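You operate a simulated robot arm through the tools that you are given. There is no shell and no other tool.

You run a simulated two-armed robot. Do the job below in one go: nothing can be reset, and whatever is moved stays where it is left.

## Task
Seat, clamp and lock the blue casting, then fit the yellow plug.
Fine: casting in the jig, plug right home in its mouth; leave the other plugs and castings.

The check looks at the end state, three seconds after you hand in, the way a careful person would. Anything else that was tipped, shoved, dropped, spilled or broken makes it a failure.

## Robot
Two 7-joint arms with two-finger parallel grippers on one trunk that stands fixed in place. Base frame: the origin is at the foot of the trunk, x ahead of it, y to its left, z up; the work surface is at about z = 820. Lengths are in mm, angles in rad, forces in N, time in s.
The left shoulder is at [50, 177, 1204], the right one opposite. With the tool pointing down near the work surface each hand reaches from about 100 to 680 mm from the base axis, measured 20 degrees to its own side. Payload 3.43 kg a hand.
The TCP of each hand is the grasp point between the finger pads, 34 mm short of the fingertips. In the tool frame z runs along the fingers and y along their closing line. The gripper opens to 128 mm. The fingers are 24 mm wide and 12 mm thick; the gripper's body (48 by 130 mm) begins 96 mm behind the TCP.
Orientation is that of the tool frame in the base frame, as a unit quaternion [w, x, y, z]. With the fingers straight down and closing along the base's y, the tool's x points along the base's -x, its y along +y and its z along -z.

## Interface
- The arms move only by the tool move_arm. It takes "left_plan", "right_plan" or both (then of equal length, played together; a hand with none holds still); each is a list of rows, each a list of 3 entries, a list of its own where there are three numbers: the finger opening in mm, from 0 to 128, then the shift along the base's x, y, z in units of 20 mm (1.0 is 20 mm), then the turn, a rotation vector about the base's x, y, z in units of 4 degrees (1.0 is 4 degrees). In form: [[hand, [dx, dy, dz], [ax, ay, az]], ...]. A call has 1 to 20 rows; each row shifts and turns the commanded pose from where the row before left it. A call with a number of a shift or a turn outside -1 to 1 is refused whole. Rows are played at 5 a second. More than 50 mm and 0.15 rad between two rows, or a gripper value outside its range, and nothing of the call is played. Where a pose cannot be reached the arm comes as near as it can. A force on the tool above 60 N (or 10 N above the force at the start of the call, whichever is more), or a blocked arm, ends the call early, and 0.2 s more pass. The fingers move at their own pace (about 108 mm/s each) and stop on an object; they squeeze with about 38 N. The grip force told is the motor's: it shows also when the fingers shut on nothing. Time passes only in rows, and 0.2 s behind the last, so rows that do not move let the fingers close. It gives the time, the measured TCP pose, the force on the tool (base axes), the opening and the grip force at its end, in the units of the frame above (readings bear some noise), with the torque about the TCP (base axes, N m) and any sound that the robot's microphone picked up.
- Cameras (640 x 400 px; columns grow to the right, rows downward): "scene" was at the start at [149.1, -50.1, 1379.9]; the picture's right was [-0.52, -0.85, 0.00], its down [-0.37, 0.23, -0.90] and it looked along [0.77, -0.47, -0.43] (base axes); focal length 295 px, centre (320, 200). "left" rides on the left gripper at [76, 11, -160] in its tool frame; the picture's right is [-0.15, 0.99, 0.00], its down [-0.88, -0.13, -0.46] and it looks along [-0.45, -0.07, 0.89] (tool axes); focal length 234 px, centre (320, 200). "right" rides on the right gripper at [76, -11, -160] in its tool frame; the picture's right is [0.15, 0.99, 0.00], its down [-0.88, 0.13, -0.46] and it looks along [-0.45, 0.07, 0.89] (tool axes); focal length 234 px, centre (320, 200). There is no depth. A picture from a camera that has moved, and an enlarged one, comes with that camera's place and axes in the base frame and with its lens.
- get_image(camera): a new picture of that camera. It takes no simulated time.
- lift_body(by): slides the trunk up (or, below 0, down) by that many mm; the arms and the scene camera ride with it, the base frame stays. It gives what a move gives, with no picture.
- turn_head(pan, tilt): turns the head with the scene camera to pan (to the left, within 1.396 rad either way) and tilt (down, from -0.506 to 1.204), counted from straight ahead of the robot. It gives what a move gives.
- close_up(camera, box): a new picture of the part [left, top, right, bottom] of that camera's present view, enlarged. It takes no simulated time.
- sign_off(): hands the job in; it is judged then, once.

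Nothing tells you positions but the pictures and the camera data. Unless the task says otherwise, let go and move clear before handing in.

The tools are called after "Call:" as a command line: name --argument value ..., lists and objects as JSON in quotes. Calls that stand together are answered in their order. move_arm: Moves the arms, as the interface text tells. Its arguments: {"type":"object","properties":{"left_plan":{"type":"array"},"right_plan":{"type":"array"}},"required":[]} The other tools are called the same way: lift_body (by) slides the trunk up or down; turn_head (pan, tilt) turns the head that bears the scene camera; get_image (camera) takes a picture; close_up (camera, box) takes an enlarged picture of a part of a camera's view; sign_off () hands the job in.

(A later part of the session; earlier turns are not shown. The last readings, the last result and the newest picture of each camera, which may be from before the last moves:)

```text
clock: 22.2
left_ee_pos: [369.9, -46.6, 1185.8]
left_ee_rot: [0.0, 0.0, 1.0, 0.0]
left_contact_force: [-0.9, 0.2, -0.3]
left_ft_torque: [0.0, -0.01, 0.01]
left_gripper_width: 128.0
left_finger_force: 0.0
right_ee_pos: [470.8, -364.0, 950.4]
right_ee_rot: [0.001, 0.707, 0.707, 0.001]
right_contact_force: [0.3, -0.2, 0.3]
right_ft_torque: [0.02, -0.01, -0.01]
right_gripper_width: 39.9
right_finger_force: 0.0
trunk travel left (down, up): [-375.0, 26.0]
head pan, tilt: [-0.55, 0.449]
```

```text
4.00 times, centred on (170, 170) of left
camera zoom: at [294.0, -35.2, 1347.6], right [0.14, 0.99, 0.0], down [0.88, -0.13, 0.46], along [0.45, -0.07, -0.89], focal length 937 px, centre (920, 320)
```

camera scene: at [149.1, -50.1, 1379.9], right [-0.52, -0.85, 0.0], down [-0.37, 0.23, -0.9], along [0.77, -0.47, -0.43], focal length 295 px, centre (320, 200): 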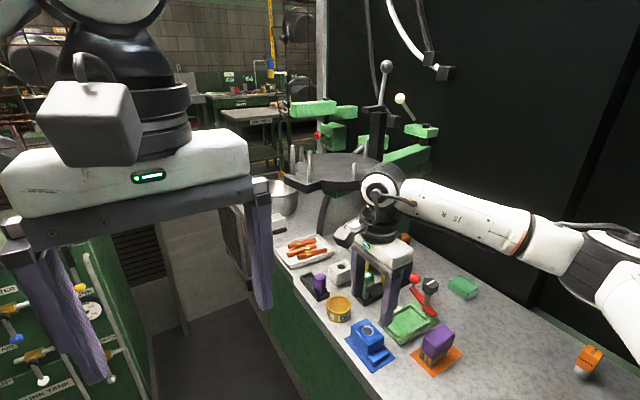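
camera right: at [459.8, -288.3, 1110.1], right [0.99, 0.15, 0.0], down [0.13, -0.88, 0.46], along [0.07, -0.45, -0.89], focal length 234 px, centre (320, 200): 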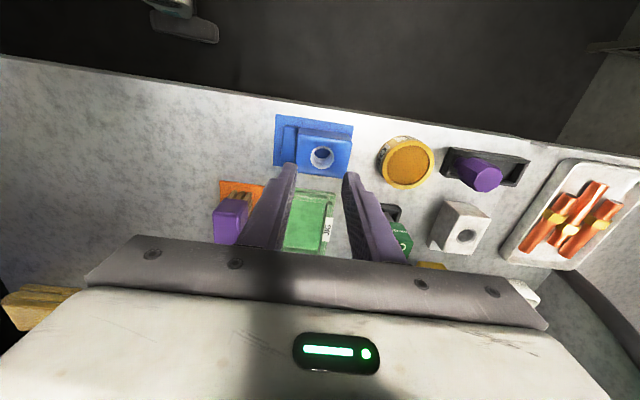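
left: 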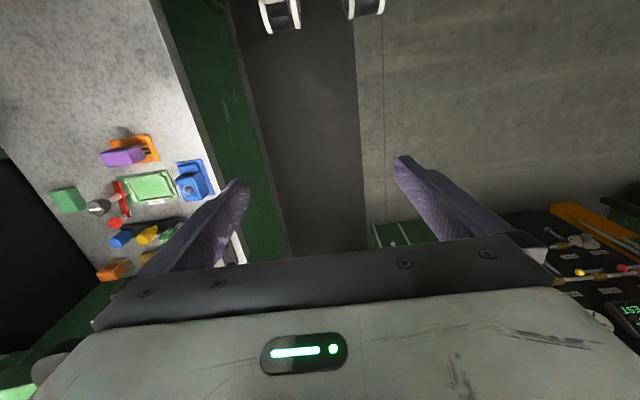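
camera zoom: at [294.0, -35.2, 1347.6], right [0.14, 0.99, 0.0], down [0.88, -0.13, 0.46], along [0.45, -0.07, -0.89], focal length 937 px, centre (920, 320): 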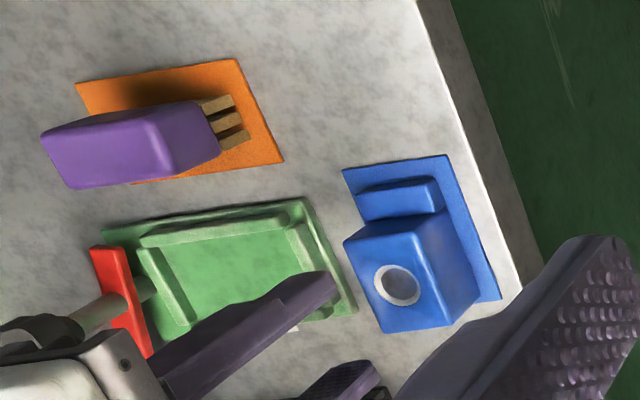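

The casting shifted about 3 mm in +x but is still upright. I'll re-centre, grip a few millimetres deeper, and test-lift slowly while watching the force.

Call:
move_arm --right_plan '[[76, [0.13, 0.08, 0], [0, 0, 0]], [76, [0, 0, 0], [0, 0, 0]], [76, [0, 0, -1], [0, 0, 0]], [76, [0, 0, -1], [0, 0, 0]], [76, [0, 0, -1], [0, 0, 0]], [76, [0, 0, -0.6], [0, 0, 0]], [76, [0, 0, -0.15], [0, 0, 0]], [76, [0, 0, 0], [0, 0, 0]]]'

Call:
close_up --camera "right" --box '[240, 100, 400, 230]'

Call:
close_up --camera "scene" --box '[330, 300, 420, 380]'

```text
clock: 24.0
left_ee_pos: [371.5, -46.4, 1187.0]
left_ee_rot: [0.002, 0.0, 1.0, 0.001]
left_contact_force: [0.4, -0.1, -0.6]
left_ft_torque: [0.01, 0.01, -0.03]
left_gripper_width: 127.8
left_finger_force: 0.0
right_ee_pos: [473.0, -362.5, 875.3]
right_ee_rot: [0.001, 0.707, 0.707, 0.0]
right_contact_force: [-0.3, 1.5, 0.1]
right_ft_torque: [0.02, -0.04, 0.0]
right_gripper_width: 76.1
right_finger_force: 0.1
trunk travel left (down, up): [-375.0, 26.0]
head pan, tilt: [-0.55, 0.449]
```

```text
3.08 times, centred on (320, 165) of right
camera zoom: at [461.2, -286.9, 1034.8], right [0.99, 0.15, 0.0], down [0.13, -0.88, 0.46], along [0.07, -0.45, -0.89], focal length 720 px, centre (320, 308)
```

zoom: 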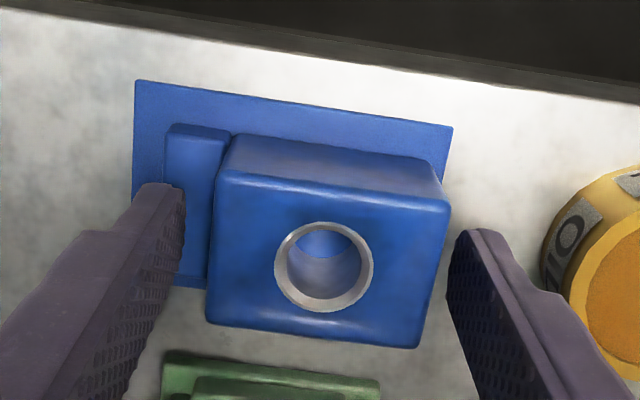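

```text
5.00 times, centred on (375, 340) of scene
camera zoom: at [149.1, -50.1, 1379.9], right [-0.52, -0.85, 0.0], down [-0.37, 0.23, -0.9], along [0.77, -0.47, -0.43], focal length 1476 px, centre (45, -500)
```

zoom: 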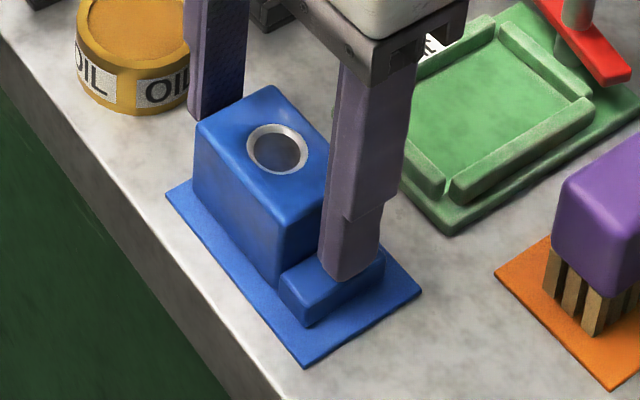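

The fingers are centred on the body. I'll lower another 2.5 mm, close, then lift only 3 mm to read the load.

Call:
move_arm --right_plan '[[76, [0, 0, -0.12], [0, 0, 0]], [76, [0, 0, 0], [0, 0, 0]], [50, [0, 0, 0], [0, 0, 0]], [30, [0, 0, 0], [0, 0, 0]], [30, [0, 0, 0], [0, 0, 0]], [30, [0, 0, 0], [0, 0, 0]], [30, [0, 0, 0], [0, 0, 0]]]'

Call:
close_up --camera "right" --box '[240, 100, 400, 230]'

Call:
close_up --camera "scene" --box '[330, 300, 420, 380]'

```text
clock: 25.6
left_ee_pos: [371.3, -47.7, 1186.8]
left_ee_rot: [0.0, -0.001, 1.0, 0.0]
left_contact_force: [-0.5, 0.4, 0.3]
left_ft_torque: [0.03, 0.01, -0.01]
left_gripper_width: 127.9
left_finger_force: 0.0
right_ee_pos: [472.8, -362.0, 873.8]
right_ee_rot: [0.002, 0.707, 0.707, -0.001]
right_contact_force: [2.9, -0.5, 0.5]
right_ft_torque: [-0.07, 0.0, 0.03]
right_gripper_width: 59.2
right_finger_force: 37.8
trunk travel left (down, up): [-375.0, 26.0]
head pan, tilt: [-0.55, 0.449]
```

```text
3.08 times, centred on (320, 165) of right
camera zoom: at [461.3, -286.9, 1033.0], right [0.99, 0.15, 0.0], down [0.13, -0.88, 0.46], along [0.07, -0.45, -0.89], focal length 720 px, centre (320, 308)
```

zoom: 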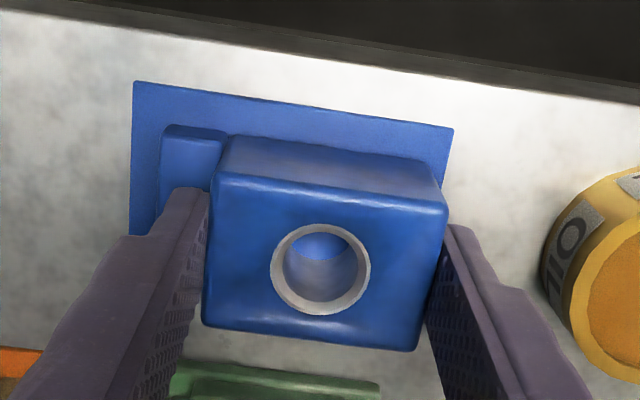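

```text
5.00 times, centred on (375, 340) of scene
camera zoom: at [149.3, -50.1, 1379.9], right [-0.52, -0.85, 0.0], down [-0.37, 0.23, -0.9], along [0.77, -0.47, -0.43], focal length 1476 px, centre (45, -500)
```

zoom: 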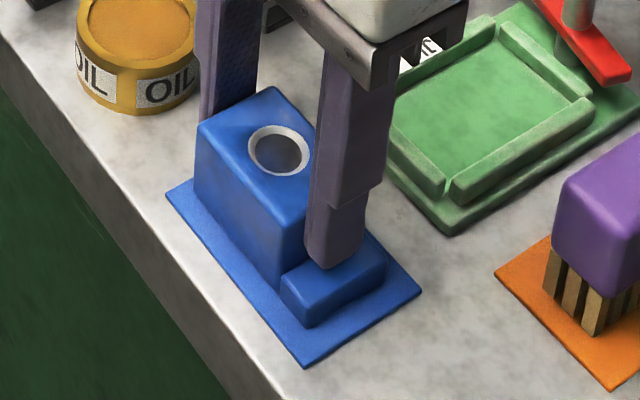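

The grip is on, at 59.2 mm and 37.8 N. Now a slow 4 mm lift to read the weight.

Call:
move_arm --right_plan '[[30, [0, 0, 0.05], [0, 0, 0]], [30, [0, 0, 0.05], [0, 0, 0]], [30, [0, 0, 0.05], [0, 0, 0]], [30, [0, 0, 0.05], [0, 0, 0]], [30, [0, 0, 0], [0, 0, 0]]]'

Call:
close_up --camera "scene" --box '[330, 300, 420, 380]'

Call:
close_up --camera "right" --box '[240, 100, 400, 230]'

```text
clock: 26.8
left_ee_pos: [370.4, -46.4, 1187.0]
left_ee_rot: [0.001, -0.001, 1.0, 0.0]
left_contact_force: [-0.7, -0.6, -0.1]
left_ft_torque: [0.04, -0.02, 0.02]
left_gripper_width: 127.8
left_finger_force: 0.2
right_ee_pos: [472.2, -361.7, 878.7]
right_ee_rot: [0.0, 0.707, 0.708, 0.0]
right_contact_force: [-1.0, -0.6, -2.9]
right_ft_torque: [0.0, -0.03, 0.01]
right_gripper_width: 59.3
right_finger_force: 38.0
trunk travel left (down, up): [-375.0, 26.0]
head pan, tilt: [-0.55, 0.449]
```

```text
5.00 times, centred on (375, 340) of scene
camera zoom: at [149.3, -50.2, 1379.8], right [-0.52, -0.85, 0.0], down [-0.37, 0.23, -0.9], along [0.77, -0.47, -0.43], focal length 1476 px, centre (45, -500)
```

zoom: 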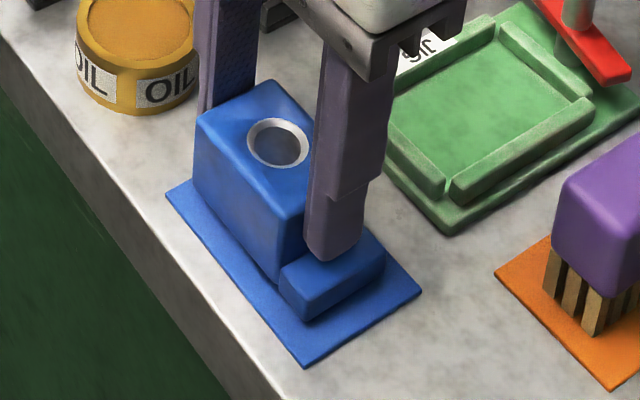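

```text
3.08 times, centred on (320, 165) of right
camera zoom: at [462.0, -286.8, 1036.9], right [0.99, 0.15, 0.0], down [0.13, -0.88, 0.46], along [0.07, -0.45, -0.89], focal length 720 px, centre (320, 308)
```

zoom: 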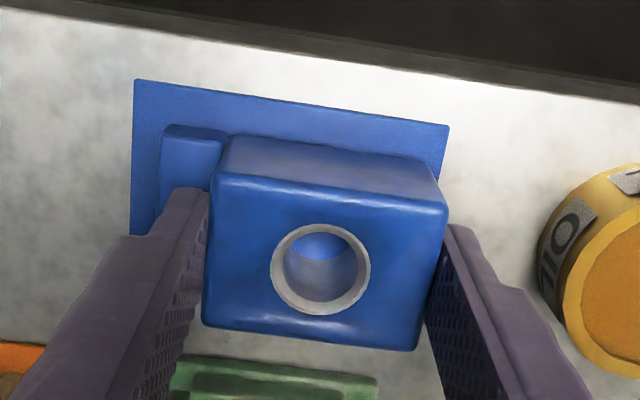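

The casting is lifting with the hand and weighs only about 0.3 kg. I'll keep raising slowly and watch for slip.

Call:
move_arm --right_plan '[[30, [0, 0, 0.1], [0, 0, 0]], [30, [0, 0, 0.1], [0, 0, 0]], [30, [0, 0, 0.1], [0, 0, 0]], [30, [0, 0, 0.1], [0, 0, 0]], [30, [0, 0, 0.1], [0, 0, 0]], [30, [0, 0, 0.1], [0, 0, 0]], [30, [0, 0, 0], [0, 0, 0]]]'

Call:
close_up --camera "scene" --box '[330, 300, 420, 380]'

Call:
close_up --camera "right" --box '[240, 100, 400, 230]'

```text
clock: 28.4
left_ee_pos: [369.9, -48.2, 1185.6]
left_ee_rot: [0.0, -0.001, 1.0, 0.0]
left_contact_force: [-0.2, 0.3, 0.2]
left_ft_torque: [0.02, 0.01, 0.0]
left_gripper_width: 127.9
left_finger_force: 0.0
right_ee_pos: [473.3, -361.8, 890.9]
right_ee_rot: [0.002, 0.707, 0.707, 0.001]
right_contact_force: [0.0, -1.5, -2.6]
right_ft_torque: [0.03, -0.01, 0.01]
right_gripper_width: 59.6
right_finger_force: 37.9
trunk travel left (down, up): [-375.0, 26.0]
head pan, tilt: [-0.55, 0.449]
```

```text
5.00 times, centred on (375, 340) of scene
camera zoom: at [149.3, -50.2, 1379.8], right [-0.52, -0.85, 0.0], down [-0.37, 0.23, -0.9], along [0.77, -0.47, -0.43], focal length 1476 px, centre (45, -500)
```

zoom: 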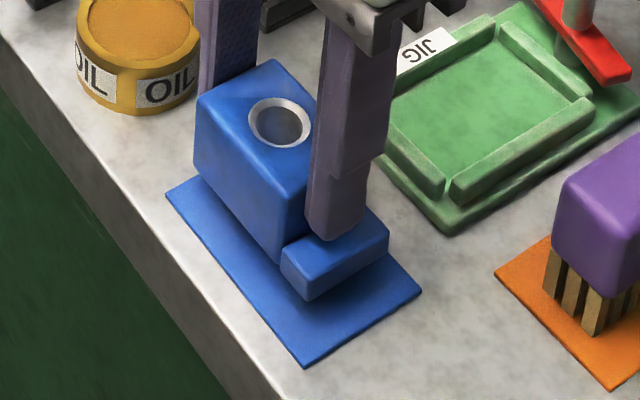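

```text
3.08 times, centred on (320, 165) of right
camera zoom: at [462.2, -286.7, 1048.8], right [0.99, 0.15, 0.0], down [0.13, -0.88, 0.46], along [0.07, -0.45, -0.89], focal length 720 px, centre (320, 308)
```

zoom: 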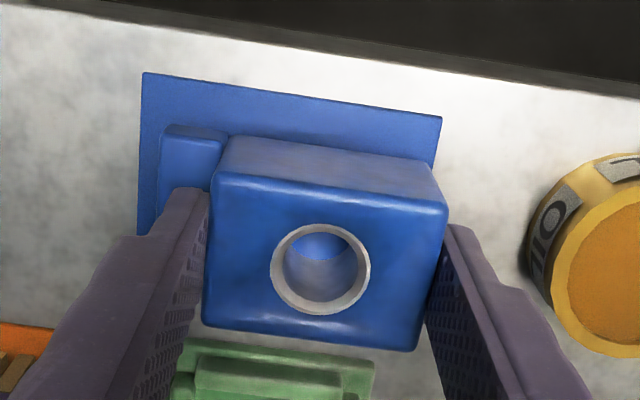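

It is held with no slip relative to the fingers. I'll keep raising gently to clear everything.

Call:
move_arm --right_plan '[[30, [0, 0, 0.15], [0, 0, 0]], [30, [0, 0, 0.2], [0, 0, 0]], [30, [0, 0, 0.2], [0, 0, 0]], [30, [0, 0, 0.2], [0, 0, 0]], [30, [0, 0, 0.2], [0, 0, 0]], [30, [0, 0, 0.2], [0, 0, 0]], [30, [0, 0, 0.2], [0, 0, 0]], [30, [0, 0, 0.2], [0, 0, 0]], [30, [0, 0, 0.2], [0, 0, 0]], [30, [0, 0, 0.2], [0, 0, 0]], [30, [0, 0, 0.2], [0, 0, 0]], [30, [0, 0, 0.2], [0, 0, 0]], [30, [0, 0, 0.2], [0, 0, 0]], [30, [0, 0, 0.2], [0, 0, 0]], [30, [0, 0, 0.15], [0, 0, 0]], [30, [0, 0, 0.1], [0, 0, 0]], [30, [0, 0, 0], [0, 0, 0]]]'

Call:
close_up --camera "right" --box '[240, 100, 400, 230]'

```text
clock: 32.0
left_ee_pos: [371.2, -47.4, 1185.6]
left_ee_rot: [0.0, -0.001, 1.0, 0.0]
left_contact_force: [0.3, -0.1, 0.6]
left_ft_torque: [0.0, 0.03, 0.03]
left_gripper_width: 128.0
left_finger_force: 0.0
right_ee_pos: [473.3, -362.7, 950.3]
right_ee_rot: [0.001, 0.708, 0.707, -0.001]
right_contact_force: [-0.4, -0.5, -1.7]
right_ft_torque: [0.01, -0.02, 0.0]
right_gripper_width: 59.2
right_finger_force: 38.5
trunk travel left (down, up): [-375.0, 26.0]
head pan, tilt: [-0.55, 0.449]
```

```text
3.08 times, centred on (320, 165) of right
camera zoom: at [461.9, -286.8, 1109.0], right [0.99, 0.15, 0.0], down [0.13, -0.88, 0.46], along [0.07, -0.45, -0.89], focal length 720 px, centre (320, 308)
```

zoom: 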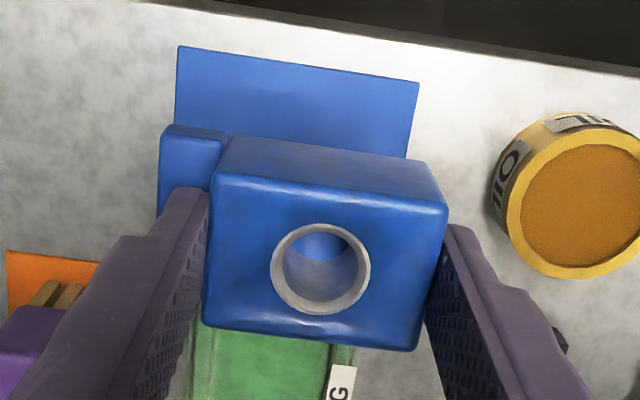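

The casting is steady at z≈950. I'll now rotate it +90° slowly.

Call:
move_arm --right_plan '[[30, [0, 0, 0], [0, 0, 0.4]], [30, [0, 0, 0], [0, 0, 0.7]], [30, [0, 0, 0], [0, 0, 0.75]], [30, [0, 0, 0], [0, 0, 0.75]], [30, [0, 0, 0], [0, 0, 0.75]], [30, [0, 0, 0], [0, 0, 0.75]], [30, [0, 0, 0], [0, 0, 0.75]], [30, [0, 0, 0], [0, 0, 0.75]], [30, [0, 0, 0], [0, 0, 0.75]], [30, [0, 0, 0], [0, 0, 0.75]], [30, [0, 0, 0], [0, 0, 0.75]], [30, [0, 0, 0], [0, 0, 0.75]], [30, [0, 0, 0], [0, 0, 0.75]], [30, [0, 0, 0], [0, 0, 0.75]], [30, [0, 0, 0], [0, 0, 0.75]], [30, [0, 0, 0], [0, 0, 0.75]], [30, [0, 0, 0], [0, 0, 0.75]], [30, [0, 0, 0], [0, 0, 0.75]], [30, [0, 0, 0], [0, 0, 0.5]], [30, [0, 0, 0], [0, 0, 0.2]]]'

Call:
close_up --camera "right" --box '[240, 100, 400, 230]'

```text
clock: 36.2
left_ee_pos: [369.9, -48.2, 1186.7]
left_ee_rot: [0.0, -0.001, 1.0, 0.0]
left_contact_force: [-0.2, -0.1, 0.2]
left_ft_torque: [0.0, 0.0, -0.02]
left_gripper_width: 127.9
left_finger_force: 0.1
right_ee_pos: [474.3, -362.6, 948.5]
right_ee_rot: [0.001, 0.298, 0.954, 0.001]
right_contact_force: [0.6, -0.1, -2.2]
right_ft_torque: [0.01, 0.0, 0.0]
right_gripper_width: 59.5
right_finger_force: 38.1
trunk travel left (down, up): [-375.0, 26.0]
head pan, tilt: [-0.55, 0.449]
```

```text
3.08 times, centred on (320, 165) of right
camera zoom: at [404.8, -328.6, 1108.6], right [0.44, 0.9, 0.0], down [0.8, -0.39, 0.46], along [0.41, -0.2, -0.89], focal length 720 px, centre (320, 308)
```

zoom: 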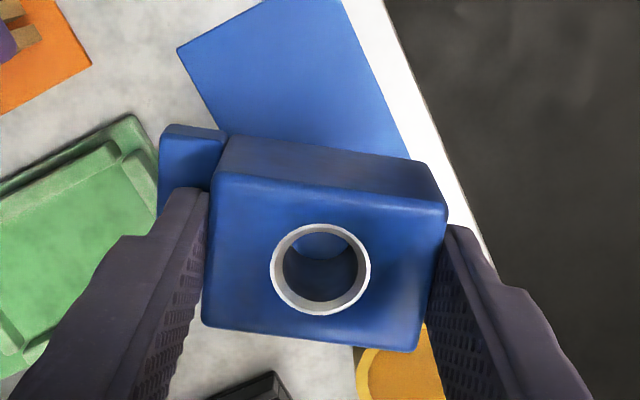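

The rotation is going well. I'll finish the remaining 34.7° and raise 20 mm for clearance over the knob.

Call:
move_arm --right_plan '[[30, [0, 0, 0.1], [0, 0, 0.4]], [30, [0, 0, 0.1], [0, 0, 0.7]], [30, [0, 0, 0.1], [0, 0, 0.75]], [30, [0, 0, 0.1], [0, 0, 0.75]], [30, [0, 0, 0.1], [0, 0, 0.75]], [30, [0, 0, 0.1], [0, 0, 0.75]], [30, [0, 0, 0.1], [0, 0, 0.75]], [30, [0, 0, 0.1], [0, 0, 0.75]], [30, [0, 0, 0.1], [0, 0, 0.75]], [30, [0, 0, 0.1], [0, 0, 0.75]], [30, [0, 0, 0], [0, 0, 0.75]], [30, [0, 0, 0], [0, 0, 0.5]], [30, [0, 0, 0], [0, 0, 0.325]], [30, [0, 0, 0], [0, 0, 0]]]'

Call:
get_image --camera "right"

Call:
close_up --camera "scene" --box '[310, 240, 490, 380]'

```text
clock: 39.2
left_ee_pos: [370.0, -47.1, 1186.5]
left_ee_rot: [0.0, -0.001, 1.0, 0.0]
left_contact_force: [0.0, 0.8, -0.1]
left_ft_torque: [0.0, -0.03, 0.0]
left_gripper_width: 128.1
left_finger_force: 0.0
right_ee_pos: [473.3, -362.2, 971.3]
right_ee_rot: [0.0, 0.001, 1.0, 0.001]
right_contact_force: [-0.7, 0.2, -2.5]
right_ft_torque: [0.03, 0.04, 0.03]
right_gripper_width: 59.4
right_finger_force: 37.8
trunk travel left (down, up): [-375.0, 26.0]
head pan, tilt: [-0.55, 0.449]
```

```text
taken
camera right: at [397.1, -374.2, 1129.0], right [-0.15, 0.99, 0.0], down [0.88, 0.13, 0.46], along [0.45, 0.07, -0.89], focal length 234 px, centre (320, 200)
```

right: 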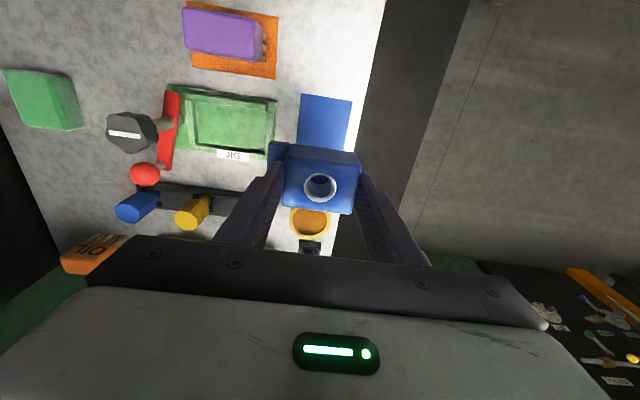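

```text
2.86 times, centred on (400, 310) of scene
camera zoom: at [149.3, -50.2, 1379.8], right [-0.52, -0.85, 0.0], down [-0.37, 0.23, -0.9], along [0.77, -0.47, -0.43], focal length 843 px, centre (91, -114)
```

zoom: 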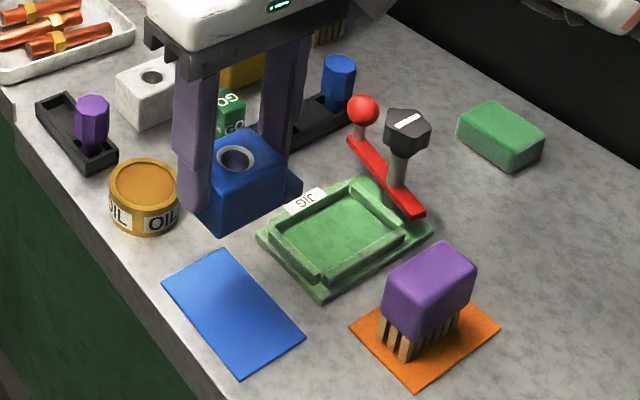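

The casting is at yaw 0 with its step toward -y. Before carrying it over, I'll measure the knob and clamp more exactly from this angle.

Call:
close_up --camera "right" --box '[90, 70, 210, 200]'

Call:
close_up --camera "right" --box '[150, 75, 290, 175]'

Call:
close_up --camera "left" --box '[70, 150, 200, 250]'

```text
3.08 times, centred on (150, 135) of right
camera zoom: at [397.1, -374.2, 1129.0], right [-0.15, 0.99, 0.0], down [0.88, 0.13, 0.46], along [0.45, 0.07, -0.89], focal length 720 px, centre (843, 400)
```

zoom: 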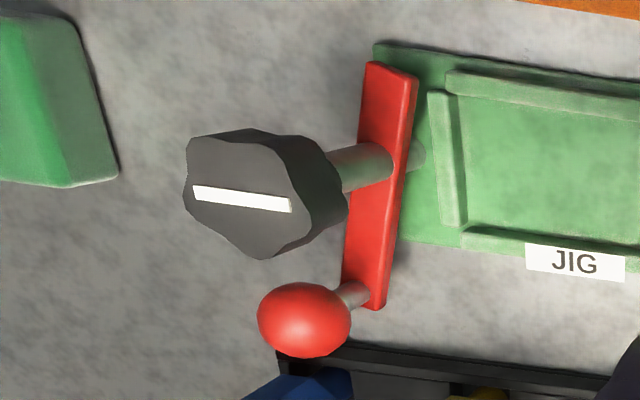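

```text
4.00 times, centred on (220, 125) of right
camera zoom: at [397.1, -374.2, 1129.0], right [-0.15, 0.99, 0.0], down [0.88, 0.13, 0.46], along [0.45, 0.07, -0.89], focal length 937 px, centre (720, 500)
```

zoom: 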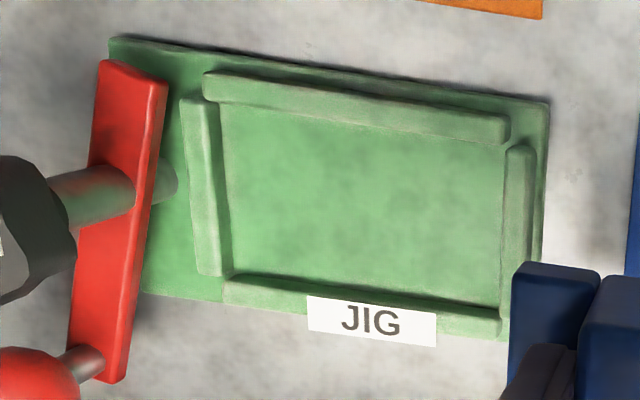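

```text
4.00 times, centred on (135, 200) of left
camera zoom: at [294.2, -35.3, 1347.5], right [0.14, 0.99, 0.0], down [0.88, -0.13, 0.46], along [0.45, -0.07, -0.89], focal length 937 px, centre (1060, 200)
```

zoom: 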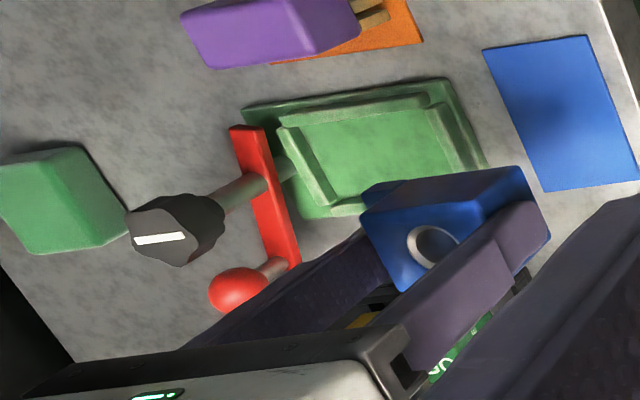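

The pivot is near (468, -543) and the recess centre near (466, -474.7). I'll carry the casting over the recess at a safe height, then check alignment.

Call:
move_arm --right_plan '[[30, [-0.03, -0.3, 0], [0, 0, 0]], [30, [-0.03, -0.5, 0], [0, 0, 0]], [30, [-0.03, -0.55, 0], [0, 0, 0]], [30, [-0.03, -0.55, 0], [0, 0, 0]], [30, [-0.03, -0.55, 0], [0, 0, 0]], [30, [-0.03, -0.55, 0], [0, 0, 0]], [30, [-0.03, -0.55, 0], [0, 0, 0]], [30, [-0.03, -0.55, 0], [0, 0, 0]], [30, [-0.03, -0.55, 0], [0, 0, 0]], [30, [-0.03, -0.515, 0], [0, 0, 0]], [30, [0, 0, 0], [0, 0, 0]]]'

Call:
get_image --camera "right"

Call:
close_up --camera "right" --box '[230, 90, 410, 220]'

Call:
close_up --camera "scene" --box '[340, 230, 480, 340]'

Call:
close_up --camera "left" --box '[70, 120, 220, 240]'

```text
clock: 41.6
left_ee_pos: [370.5, -46.8, 1186.0]
left_ee_rot: [0.0, -0.001, 1.0, 0.0]
left_contact_force: [-0.4, 0.2, -0.1]
left_ft_torque: [0.0, -0.01, -0.02]
left_gripper_width: 128.1
left_finger_force: 0.1
right_ee_pos: [467.3, -466.6, 969.8]
right_ee_rot: [0.001, 0.0, 1.0, 0.001]
right_contact_force: [0.1, -0.3, -2.4]
right_ft_torque: [0.0, -0.02, 0.0]
right_gripper_width: 59.2
right_finger_force: 38.0
trunk travel left (down, up): [-375.0, 26.0]
head pan, tilt: [-0.55, 0.449]
```

```text
taken
camera right: at [391.2, -477.9, 1128.4], right [-0.14, 0.99, 0.0], down [0.88, 0.13, 0.46], along [0.45, 0.07, -0.89], focal length 234 px, centre (320, 200)
```

right: 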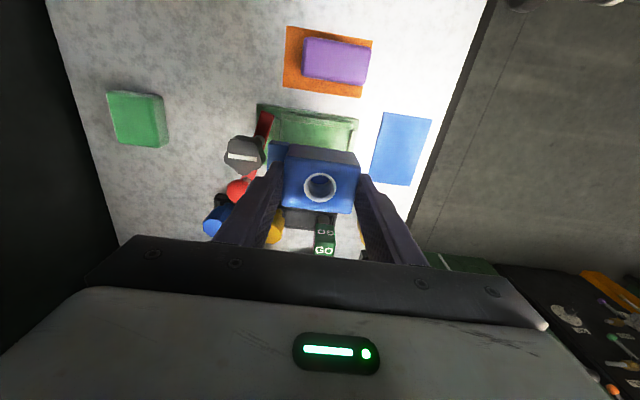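

```text
3.08 times, centred on (320, 155) of right
camera zoom: at [391.2, -477.9, 1128.4], right [-0.14, 0.99, 0.0], down [0.88, 0.13, 0.46], along [0.45, 0.07, -0.89], focal length 720 px, centre (320, 338)
```

zoom: 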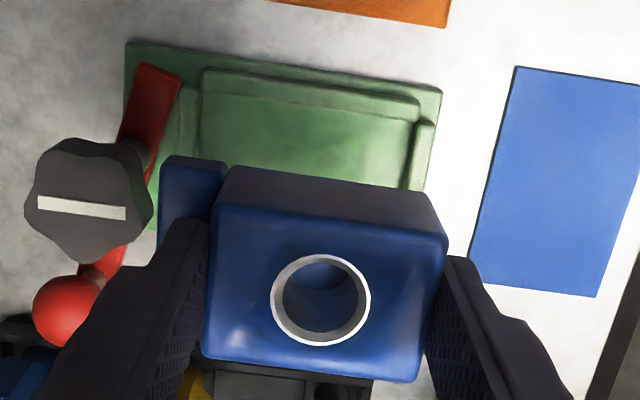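

```text
3.64 times, centred on (410, 285) of scene
camera zoom: at [149.3, -50.2, 1379.8], right [-0.52, -0.85, 0.0], down [-0.37, 0.23, -0.9], along [0.77, -0.47, -0.43], focal length 1073 px, centre (-7, -109)
```

zoom: 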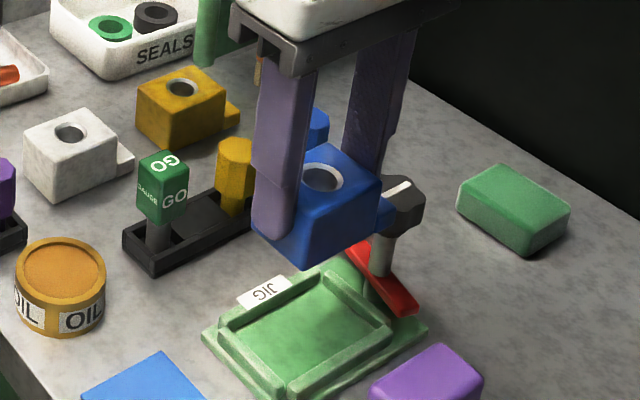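

```text
3.33 times, centred on (145, 180) of left
camera zoom: at [294.2, -35.3, 1347.5], right [0.14, 0.99, 0.0], down [0.88, -0.13, 0.46], along [0.45, -0.07, -0.89], focal length 781 px, centre (903, 267)
```

zoom: 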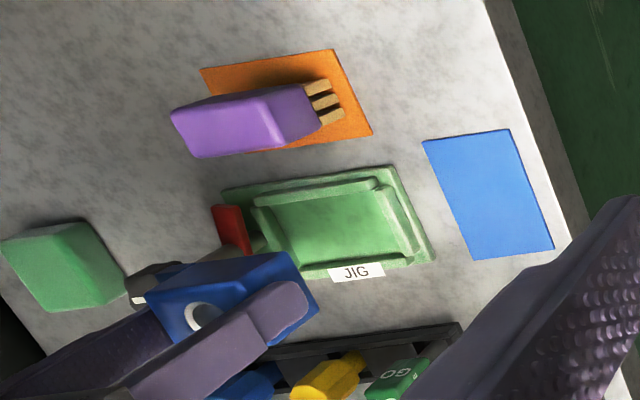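

The casting sits over the recess: mouth ≈ (465.6, -466.6), step end y≈-512. I'll shift 2 mm toward the clamp and descend to just above the rails, then check again.

Call:
move_arm --right_plan '[[30, [0.02, -0.05, -0.2], [0, 0, 0]], [30, [0, -0.04, -0.4], [0, 0, 0]], [30, [0, 0, -0.4], [0, 0, 0]], [30, [0, 0, -0.4], [0, 0, 0]], [30, [0, 0, -0.4], [0, 0, 0]], [30, [0, 0, -0.4], [0, 0, 0]], [30, [0, 0, -0.4], [0, 0, 0]], [30, [0, 0, -0.4], [0, 0, 0]], [30, [0, 0, -0.4], [0, 0, 0]], [30, [0, 0, -0.3], [0, 0, 0]], [30, [0, 0, -0.2], [0, 0, 0]], [30, [0, 0, 0], [0, 0, 0]]]'

Call:
close_up --camera "right" --box '[230, 90, 410, 220]'

Call:
close_up --camera "scene" --box '[360, 260, 470, 350]'

Call:
close_up --camera "left" --box '[70, 120, 220, 240]'

```text
clock: 44.2
left_ee_pos: [370.0, -46.8, 1187.9]
left_ee_rot: [0.0, -0.001, 1.0, 0.0]
left_contact_force: [0.5, 0.1, 0.3]
left_ft_torque: [0.01, -0.03, 0.01]
left_gripper_width: 128.0
left_finger_force: 0.1
right_ee_pos: [468.5, -467.3, 889.9]
right_ee_rot: [0.001, 0.001, 1.0, 0.001]
right_contact_force: [0.4, -0.3, -1.7]
right_ft_torque: [0.02, -0.02, 0.01]
right_gripper_width: 59.3
right_finger_force: 37.8
trunk travel left (down, up): [-375.0, 26.0]
head pan, tilt: [-0.55, 0.449]
```

```text
3.08 times, centred on (320, 155) of right
camera zoom: at [391.5, -479.1, 1049.3], right [-0.14, 0.99, 0.0], down [0.88, 0.13, 0.46], along [0.45, 0.07, -0.89], focal length 720 px, centre (320, 338)
```

zoom: 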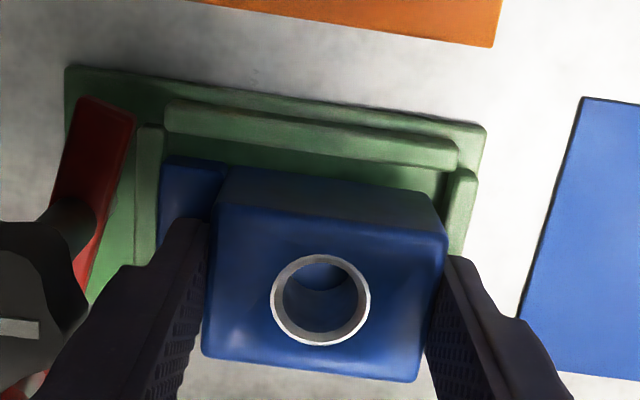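

```text
4.44 times, centred on (415, 305) of scene
camera zoom: at [149.3, -50.3, 1379.8], right [-0.52, -0.85, 0.0], down [-0.37, 0.23, -0.9], along [0.77, -0.47, -0.43], focal length 1312 px, centre (-102, -267)
```

zoom: 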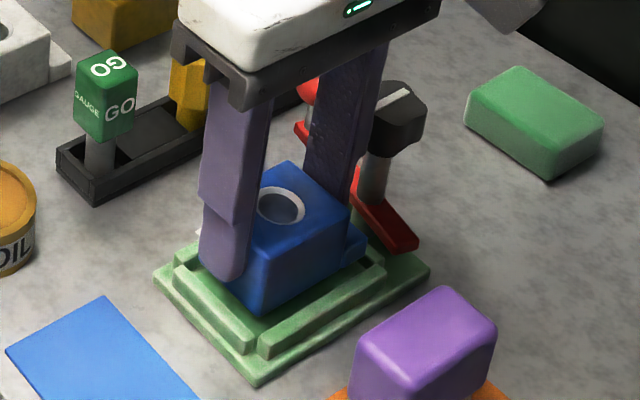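

```text
3.33 times, centred on (145, 180) of left
camera zoom: at [294.2, -35.3, 1347.5], right [0.14, 0.99, 0.0], down [0.88, -0.13, 0.46], along [0.45, -0.07, -0.89], focal length 781 px, centre (903, 267)
```

zoom: 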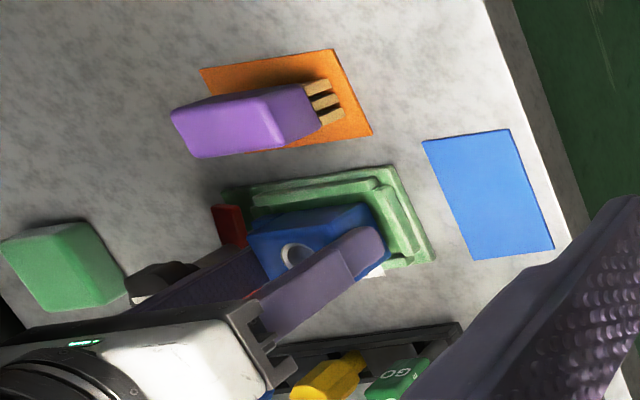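

Alignment looks good, with about 4–6 mm clearance all round inside the rails. I'll lower gently onto the jig floor.

Call:
move_arm --right_plan '[[30, [0, 0, -0.15], [0, 0, 0]], [30, [0, 0, -0.15], [0, 0, 0]], [30, [0, 0, -0.15], [0, 0, 0]], [30, [0, 0, -0.1], [0, 0, 0]], [30, [0, 0, 0], [0, 0, 0]]]'

Call:
close_up --camera "right" --box '[230, 90, 410, 220]'

Call:
close_up --camera "scene" --box '[360, 260, 470, 350]'

```text
clock: 45.4
left_ee_pos: [367.9, -46.9, 1187.2]
left_ee_rot: [0.0, -0.001, 1.0, 0.0]
left_contact_force: [-0.1, -0.4, 0.2]
left_ft_torque: [0.04, -0.02, -0.03]
left_gripper_width: 127.8
left_finger_force: 0.1
right_ee_pos: [468.5, -467.5, 881.7]
right_ee_rot: [0.0, 0.001, 1.0, 0.002]
right_contact_force: [-0.2, 0.7, -2.0]
right_ft_torque: [0.0, 0.03, -0.01]
right_gripper_width: 59.0
right_finger_force: 37.5
trunk travel left (down, up): [-375.0, 26.0]
head pan, tilt: [-0.55, 0.449]
```

```text
3.08 times, centred on (320, 155) of right
camera zoom: at [391.9, -479.3, 1039.5], right [-0.14, 0.99, 0.0], down [0.88, 0.13, 0.46], along [0.45, 0.07, -0.89], focal length 720 px, centre (320, 338)
```

zoom: 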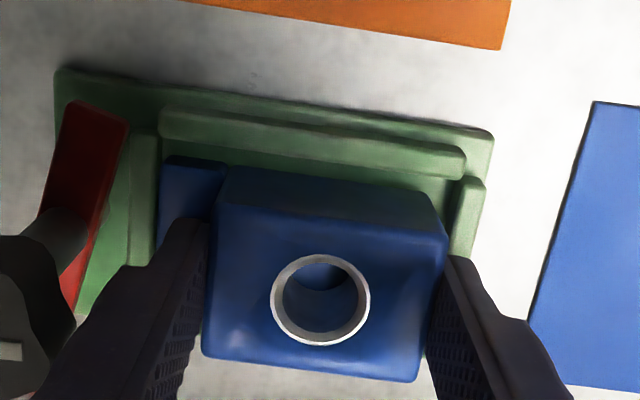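

```text
4.44 times, centred on (415, 305) of scene
camera zoom: at [149.3, -50.3, 1379.8], right [-0.52, -0.85, 0.0], down [-0.37, 0.23, -0.9], along [0.77, -0.47, -0.43], focal length 1312 px, centre (-102, -267)
```

zoom: 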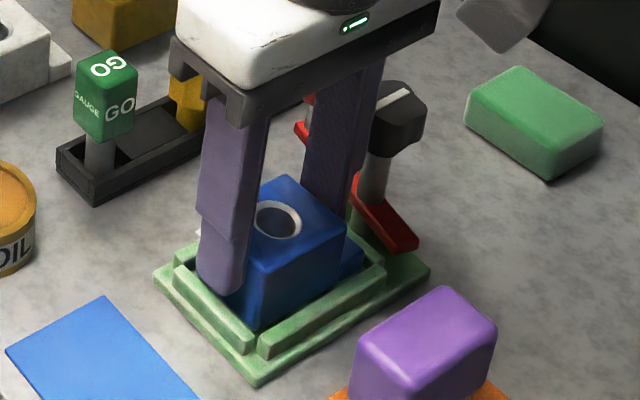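

Not touching yet, so I'll lower further in 1–2 mm steps until the load comes off the hand.

Call:
move_arm --right_plan '[[30, [0, 0, -0.1], [0, 0, 0]], [30, [0, 0, -0.05], [0, 0, 0]], [30, [0, 0, -0.05], [0, 0, 0]], [30, [0, 0, 0], [0, 0, 0]]]'

Call:
close_up --camera "right" --box '[230, 90, 410, 220]'

```text
clock: 46.4
left_ee_pos: [368.1, -46.3, 1187.6]
left_ee_rot: [0.002, -0.001, 1.0, -0.001]
left_contact_force: [0.3, -0.5, 0.3]
left_ft_torque: [-0.02, -0.03, -0.02]
left_gripper_width: 127.9
left_finger_force: 0.1
right_ee_pos: [468.5, -467.0, 880.3]
right_ee_rot: [0.004, 0.002, 1.0, 0.0]
right_contact_force: [-1.0, -3.8, 17.7]
right_ft_torque: [-0.05, 0.5, 0.07]
right_gripper_width: 59.5
right_finger_force: 37.9
trunk travel left (down, up): [-375.0, 26.0]
head pan, tilt: [-0.55, 0.449]
```

```text
3.08 times, centred on (320, 155) of right
camera zoom: at [391.1, -478.9, 1037.8], right [-0.14, 0.99, 0.0], down [0.88, 0.13, 0.46], along [0.46, 0.06, -0.89], focal length 720 px, centre (320, 338)
```

zoom: 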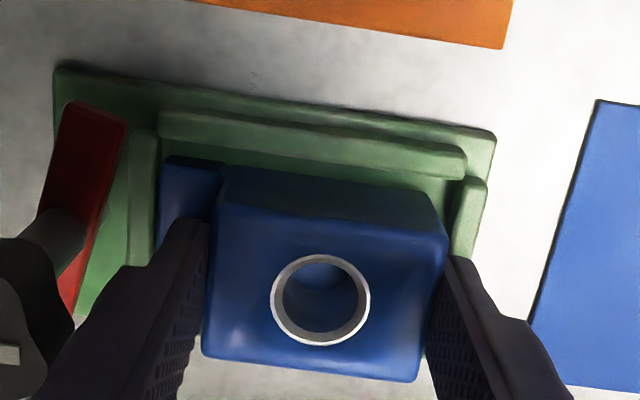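

The load is on the jig floor now: 18 N up, and 7 mm below the rail tops. I'll ease off 1 mm and open the fingers slightly to release.

Call:
move_arm --right_plan '[[30, [0, 0, 0.04], [0, 0, 0]], [62, [0, 0, 0], [0, 0, 0]], [66, [0, 0, 0], [0, 0, 0]], [66, [0, 0, 0], [0, 0, 0]], [66, [0, 0, 0], [0, 0, 0]]]'

Call:
close_up --camera "right" --box '[230, 90, 410, 220]'

Call:
close_up --camera "scene" --box '[360, 260, 470, 350]'

```text
clock: 47.6
left_ee_pos: [369.1, -46.9, 1186.7]
left_ee_rot: [0.0, -0.001, 1.0, 0.0]
left_contact_force: [-0.3, -0.7, -0.8]
left_ft_torque: [0.01, 0.02, -0.01]
left_gripper_width: 127.9
left_finger_force: 0.0
right_ee_pos: [468.2, -468.0, 876.6]
right_ee_rot: [0.001, 0.0, 1.0, 0.001]
right_contact_force: [1.5, 0.2, -0.7]
right_ft_torque: [-0.04, -0.03, 0.0]
right_gripper_width: 66.1
right_finger_force: 0.0
trunk travel left (down, up): [-375.0, 26.0]
head pan, tilt: [-0.55, 0.449]
```

```text
3.08 times, centred on (320, 155) of right
camera zoom: at [391.4, -479.1, 1036.1], right [-0.14, 0.99, 0.0], down [0.88, 0.13, 0.46], along [0.45, 0.07, -0.89], focal length 720 px, centre (320, 338)
```

zoom: 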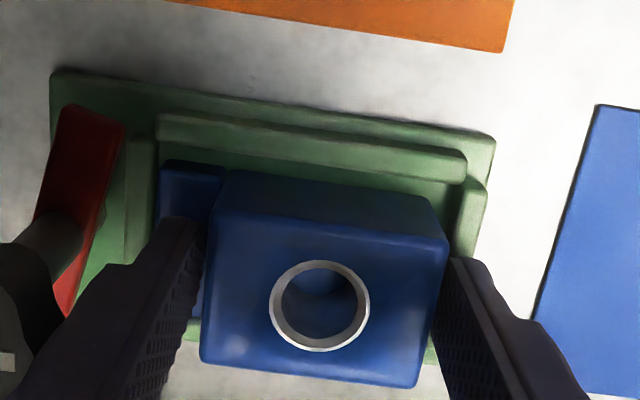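

```text
4.44 times, centred on (415, 305) of scene
camera zoom: at [149.1, -50.1, 1379.9], right [-0.52, -0.85, 0.0], down [-0.37, 0.23, -0.9], along [0.77, -0.47, -0.43], focal length 1312 px, centre (-102, -267)
```

zoom: 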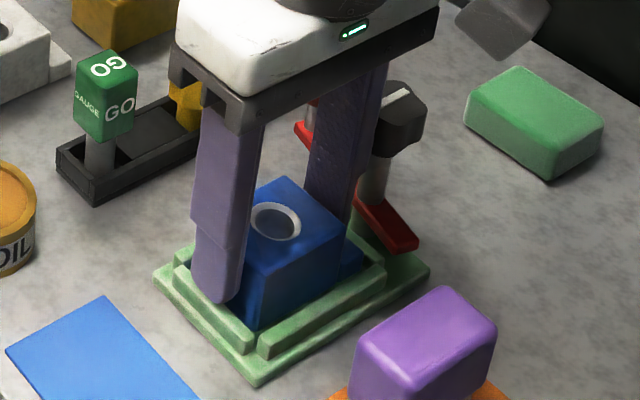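

Released, with the casting standing in the recess. I'll raise the hand straight up and inspect the seat.

Call:
move_arm --right_plan '[[66, [0, 0, 0.3], [0, 0, 0]], [66, [0, 0, 0.6], [0, 0, 0]], [66, [0, 0, 1], [0, 0, 0]], [66, [0, 0, 1], [0, 0, 0]], [66, [0, 0, 1], [0, 0, 0]], [66, [0, 0, 1], [0, 0, 0]]]'

Call:
get_image --camera "right"

Call:
close_up --camera "right" --box '[220, 100, 380, 200]'

Call:
close_up --camera "scene" --box '[360, 260, 470, 350]'

Call:
close_up --camera "left" --box '[70, 130, 200, 240]'

```text
clock: 49.0
left_ee_pos: [369.8, -46.3, 1187.0]
left_ee_rot: [0.0, -0.001, 1.0, 0.0]
left_contact_force: [0.8, 0.0, -0.5]
left_ft_torque: [-0.01, 0.0, 0.04]
left_gripper_width: 128.0
left_finger_force: 0.0
right_ee_pos: [466.9, -466.6, 978.5]
right_ee_rot: [0.001, 0.001, 1.0, 0.001]
right_contact_force: [-0.2, 0.0, -0.7]
right_ft_torque: [-0.01, -0.01, 0.01]
right_gripper_width: 66.1
right_finger_force: 0.0
trunk travel left (down, up): [-375.0, 26.0]
head pan, tilt: [-0.55, 0.449]
```

```text
taken
camera right: at [391.1, -478.2, 1136.8], right [-0.14, 0.99, 0.0], down [0.88, 0.13, 0.46], along [0.45, 0.07, -0.89], focal length 234 px, centre (320, 200)
```

right: 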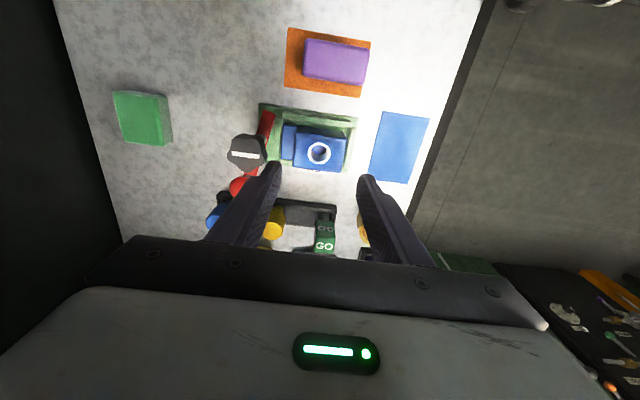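

```text
4.00 times, centred on (300, 150) of right
camera zoom: at [391.1, -478.2, 1136.8], right [-0.14, 0.99, 0.0], down [0.88, 0.13, 0.46], along [0.45, 0.07, -0.89], focal length 937 px, centre (400, 400)
```

zoom: 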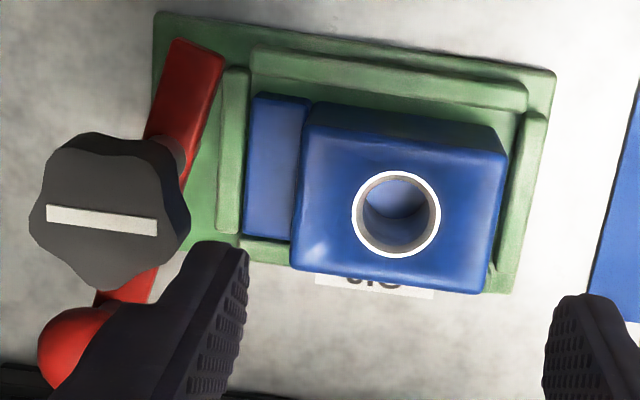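

```text
4.44 times, centred on (415, 305) of scene
camera zoom: at [149.0, -49.9, 1379.9], right [-0.52, -0.85, 0.0], down [-0.37, 0.23, -0.9], along [0.77, -0.47, -0.43], focal length 1312 px, centre (-102, -267)
```

zoom: 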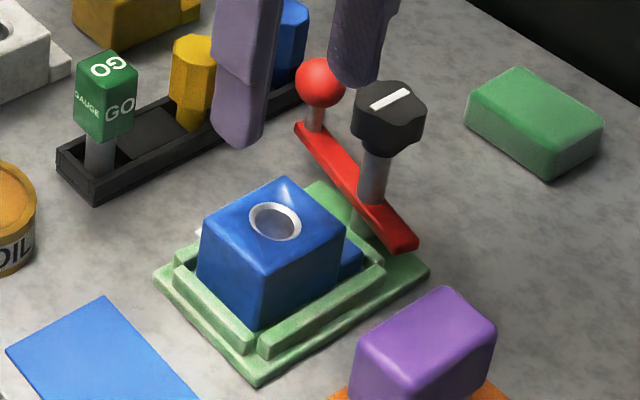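

```text
3.64 times, centred on (135, 185) of left
camera zoom: at [293.9, -35.0, 1347.6], right [0.14, 0.99, 0.0], down [0.88, -0.13, 0.46], along [0.45, -0.07, -0.89], focal length 852 px, centre (993, 254)
```

zoom: 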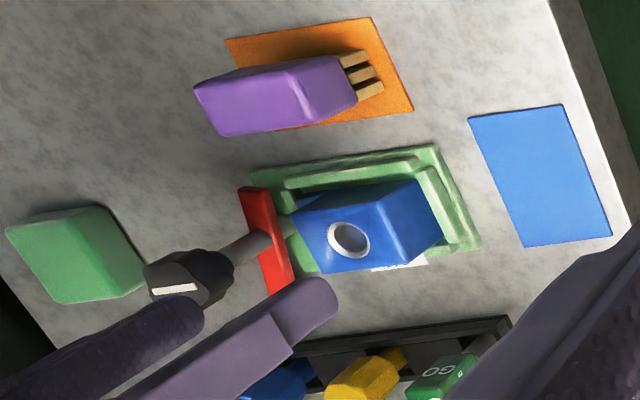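

The casting is seated squarely in the recess, its step end 2–3 mm from the -y rail. Next is the clamp. I'll position the hand above the red ball at about (515.5, -551, 888), yawed to the bar's angle.

Call:
move_arm --right_plan '[[46, [0.4, -0.7, 0], [0, 0, -0.5]], [46, [0.4, -0.7, 0], [0, 0, -0.5]], [46, [0.4, -0.7, 0], [0, 0, -0.5]], [46, [0.4, -0.7, 0], [0, 0, -0.5]], [46, [0.4, -0.7, 0], [0, 0, -0.5]], [46, [0.43, -0.7, 0], [0, 0, -0.5]], [46, [0, 0, 0], [0, 0, -0.25]], [46, [0, 0, 0], [0, 0, 0]]]'

Call:
get_image --camera "right"

Call:
close_up --camera "right" --box '[240, 100, 400, 200]'

Call:
close_up --camera "scene" --box '[360, 230, 480, 330]'

```text
clock: 50.8
left_ee_pos: [370.3, -48.0, 1186.1]
left_ee_rot: [0.0, 0.0, 1.0, 0.001]
left_contact_force: [0.7, 0.3, 0.5]
left_ft_torque: [0.01, 0.01, -0.01]
left_gripper_width: 128.0
left_finger_force: 0.0
right_ee_pos: [511.6, -545.0, 976.4]
right_ee_rot: [0.0, 0.116, 0.993, 0.001]
right_contact_force: [-0.2, 0.0, -0.2]
right_ft_torque: [0.03, 0.03, 0.03]
right_gripper_width: 46.0
right_finger_force: 0.1
right hand out of reach, approached as far as the arm can: row 6
trunk travel left (down, up): [-375.0, 26.0]
head pan, tilt: [-0.55, 0.449]
```

```text
taken
camera right: at [435.1, -539.1, 1134.6], right [0.08, 1.0, 0.0], down [0.89, -0.07, 0.46], along [0.46, -0.04, -0.89], focal length 234 px, centre (320, 200)
```

right: 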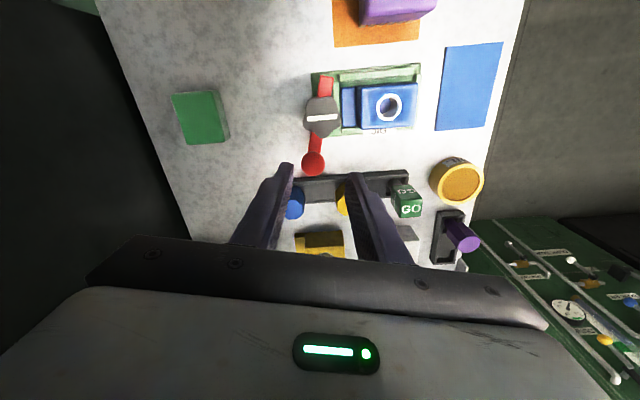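

```text
4.00 times, centred on (320, 150) of right
camera zoom: at [435.1, -539.1, 1134.6], right [0.08, 1.0, 0.0], down [0.89, -0.07, 0.46], along [0.46, -0.04, -0.89], focal length 937 px, centre (320, 400)
```

zoom: 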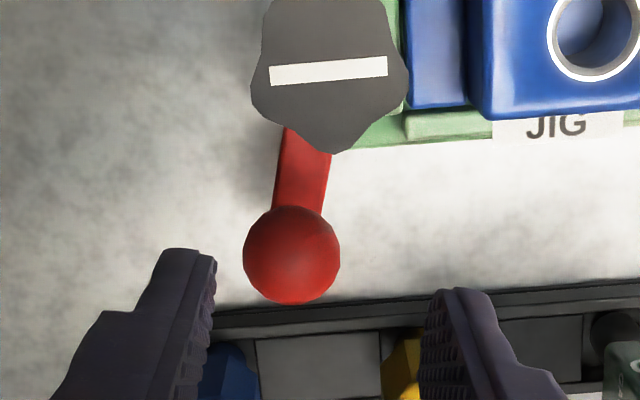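

```text
4.00 times, centred on (420, 280) of scene
camera zoom: at [149.2, -50.3, 1379.9], right [-0.52, -0.85, 0.0], down [-0.37, 0.23, -0.9], along [0.77, -0.47, -0.43], focal length 1181 px, centre (-80, -120)
```

zoom: 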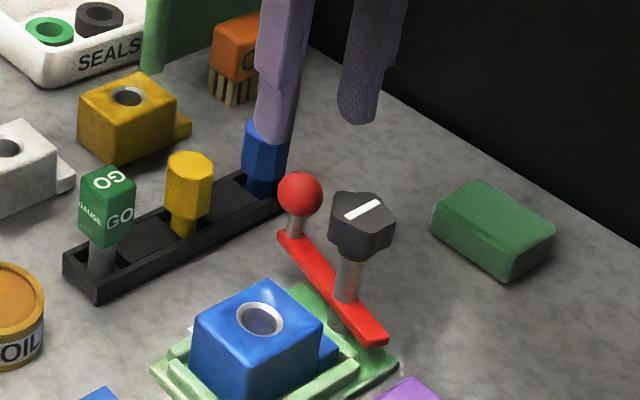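

The straight-down reach ends about 590 mm from the shoulder, just short of the ball, so I'll lean the hand about 10° outward about its closing axis. That extends the reach over the ball at about (516, -552.5).

Call:
move_arm --right_plan '[[46, [0, 0, 0], [-0.115, -0.487, 0]], [46, [0, 0, 0], [-0.115, -0.487, 0]], [46, [0, 0, 0], [-0.115, -0.487, 0]], [46, [0.05, -0.12, 0], [-0.115, -0.487, 0]], [46, [0.05, -0.12, 0], [-0.115, -0.487, 0]], [46, [0.05, -0.12, 0], [0, 0, 0]], [46, [0, 0, 0], [0, 0, 0]]]'

Call:
get_image --camera "right"

Call:
close_up --camera "scene" --box '[360, 230, 480, 330]'

```text
clock: 52.4
left_ee_pos: [369.3, -48.3, 1186.7]
left_ee_rot: [0.001, -0.001, 1.0, 0.001]
left_contact_force: [-0.4, -0.1, 0.1]
left_ft_torque: [0.0, 0.01, -0.02]
left_gripper_width: 128.0
left_finger_force: 0.0
right_ee_pos: [514.7, -551.0, 975.9]
right_ee_rot: [0.088, 0.114, 0.99, -0.011]
right_contact_force: [0.2, 1.0, 0.8]
right_ft_torque: [-0.01, 0.01, 0.01]
right_gripper_width: 45.9
right_finger_force: 0.0
trunk travel left (down, up): [-375.0, 26.0]
head pan, tilt: [-0.55, 0.449]
```

```text
taken
camera right: at [412.7, -539.2, 1119.3], right [0.08, 1.0, -0.03], down [0.8, -0.05, 0.6], along [0.6, -0.07, -0.8], focal length 234 px, centre (320, 200)
```

right: 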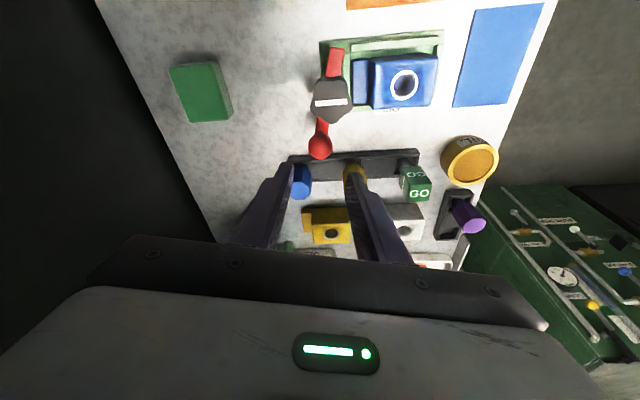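

```text
4.00 times, centred on (420, 280) of scene
camera zoom: at [149.0, -50.1, 1379.9], right [-0.52, -0.85, 0.0], down [-0.37, 0.23, -0.9], along [0.77, -0.47, -0.43], focal length 1181 px, centre (-80, -120)
```

zoom: 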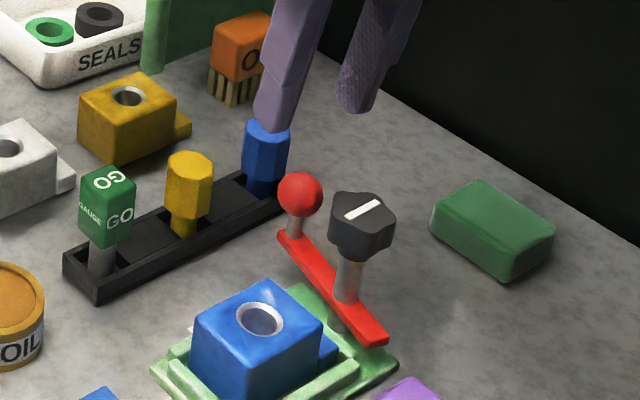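

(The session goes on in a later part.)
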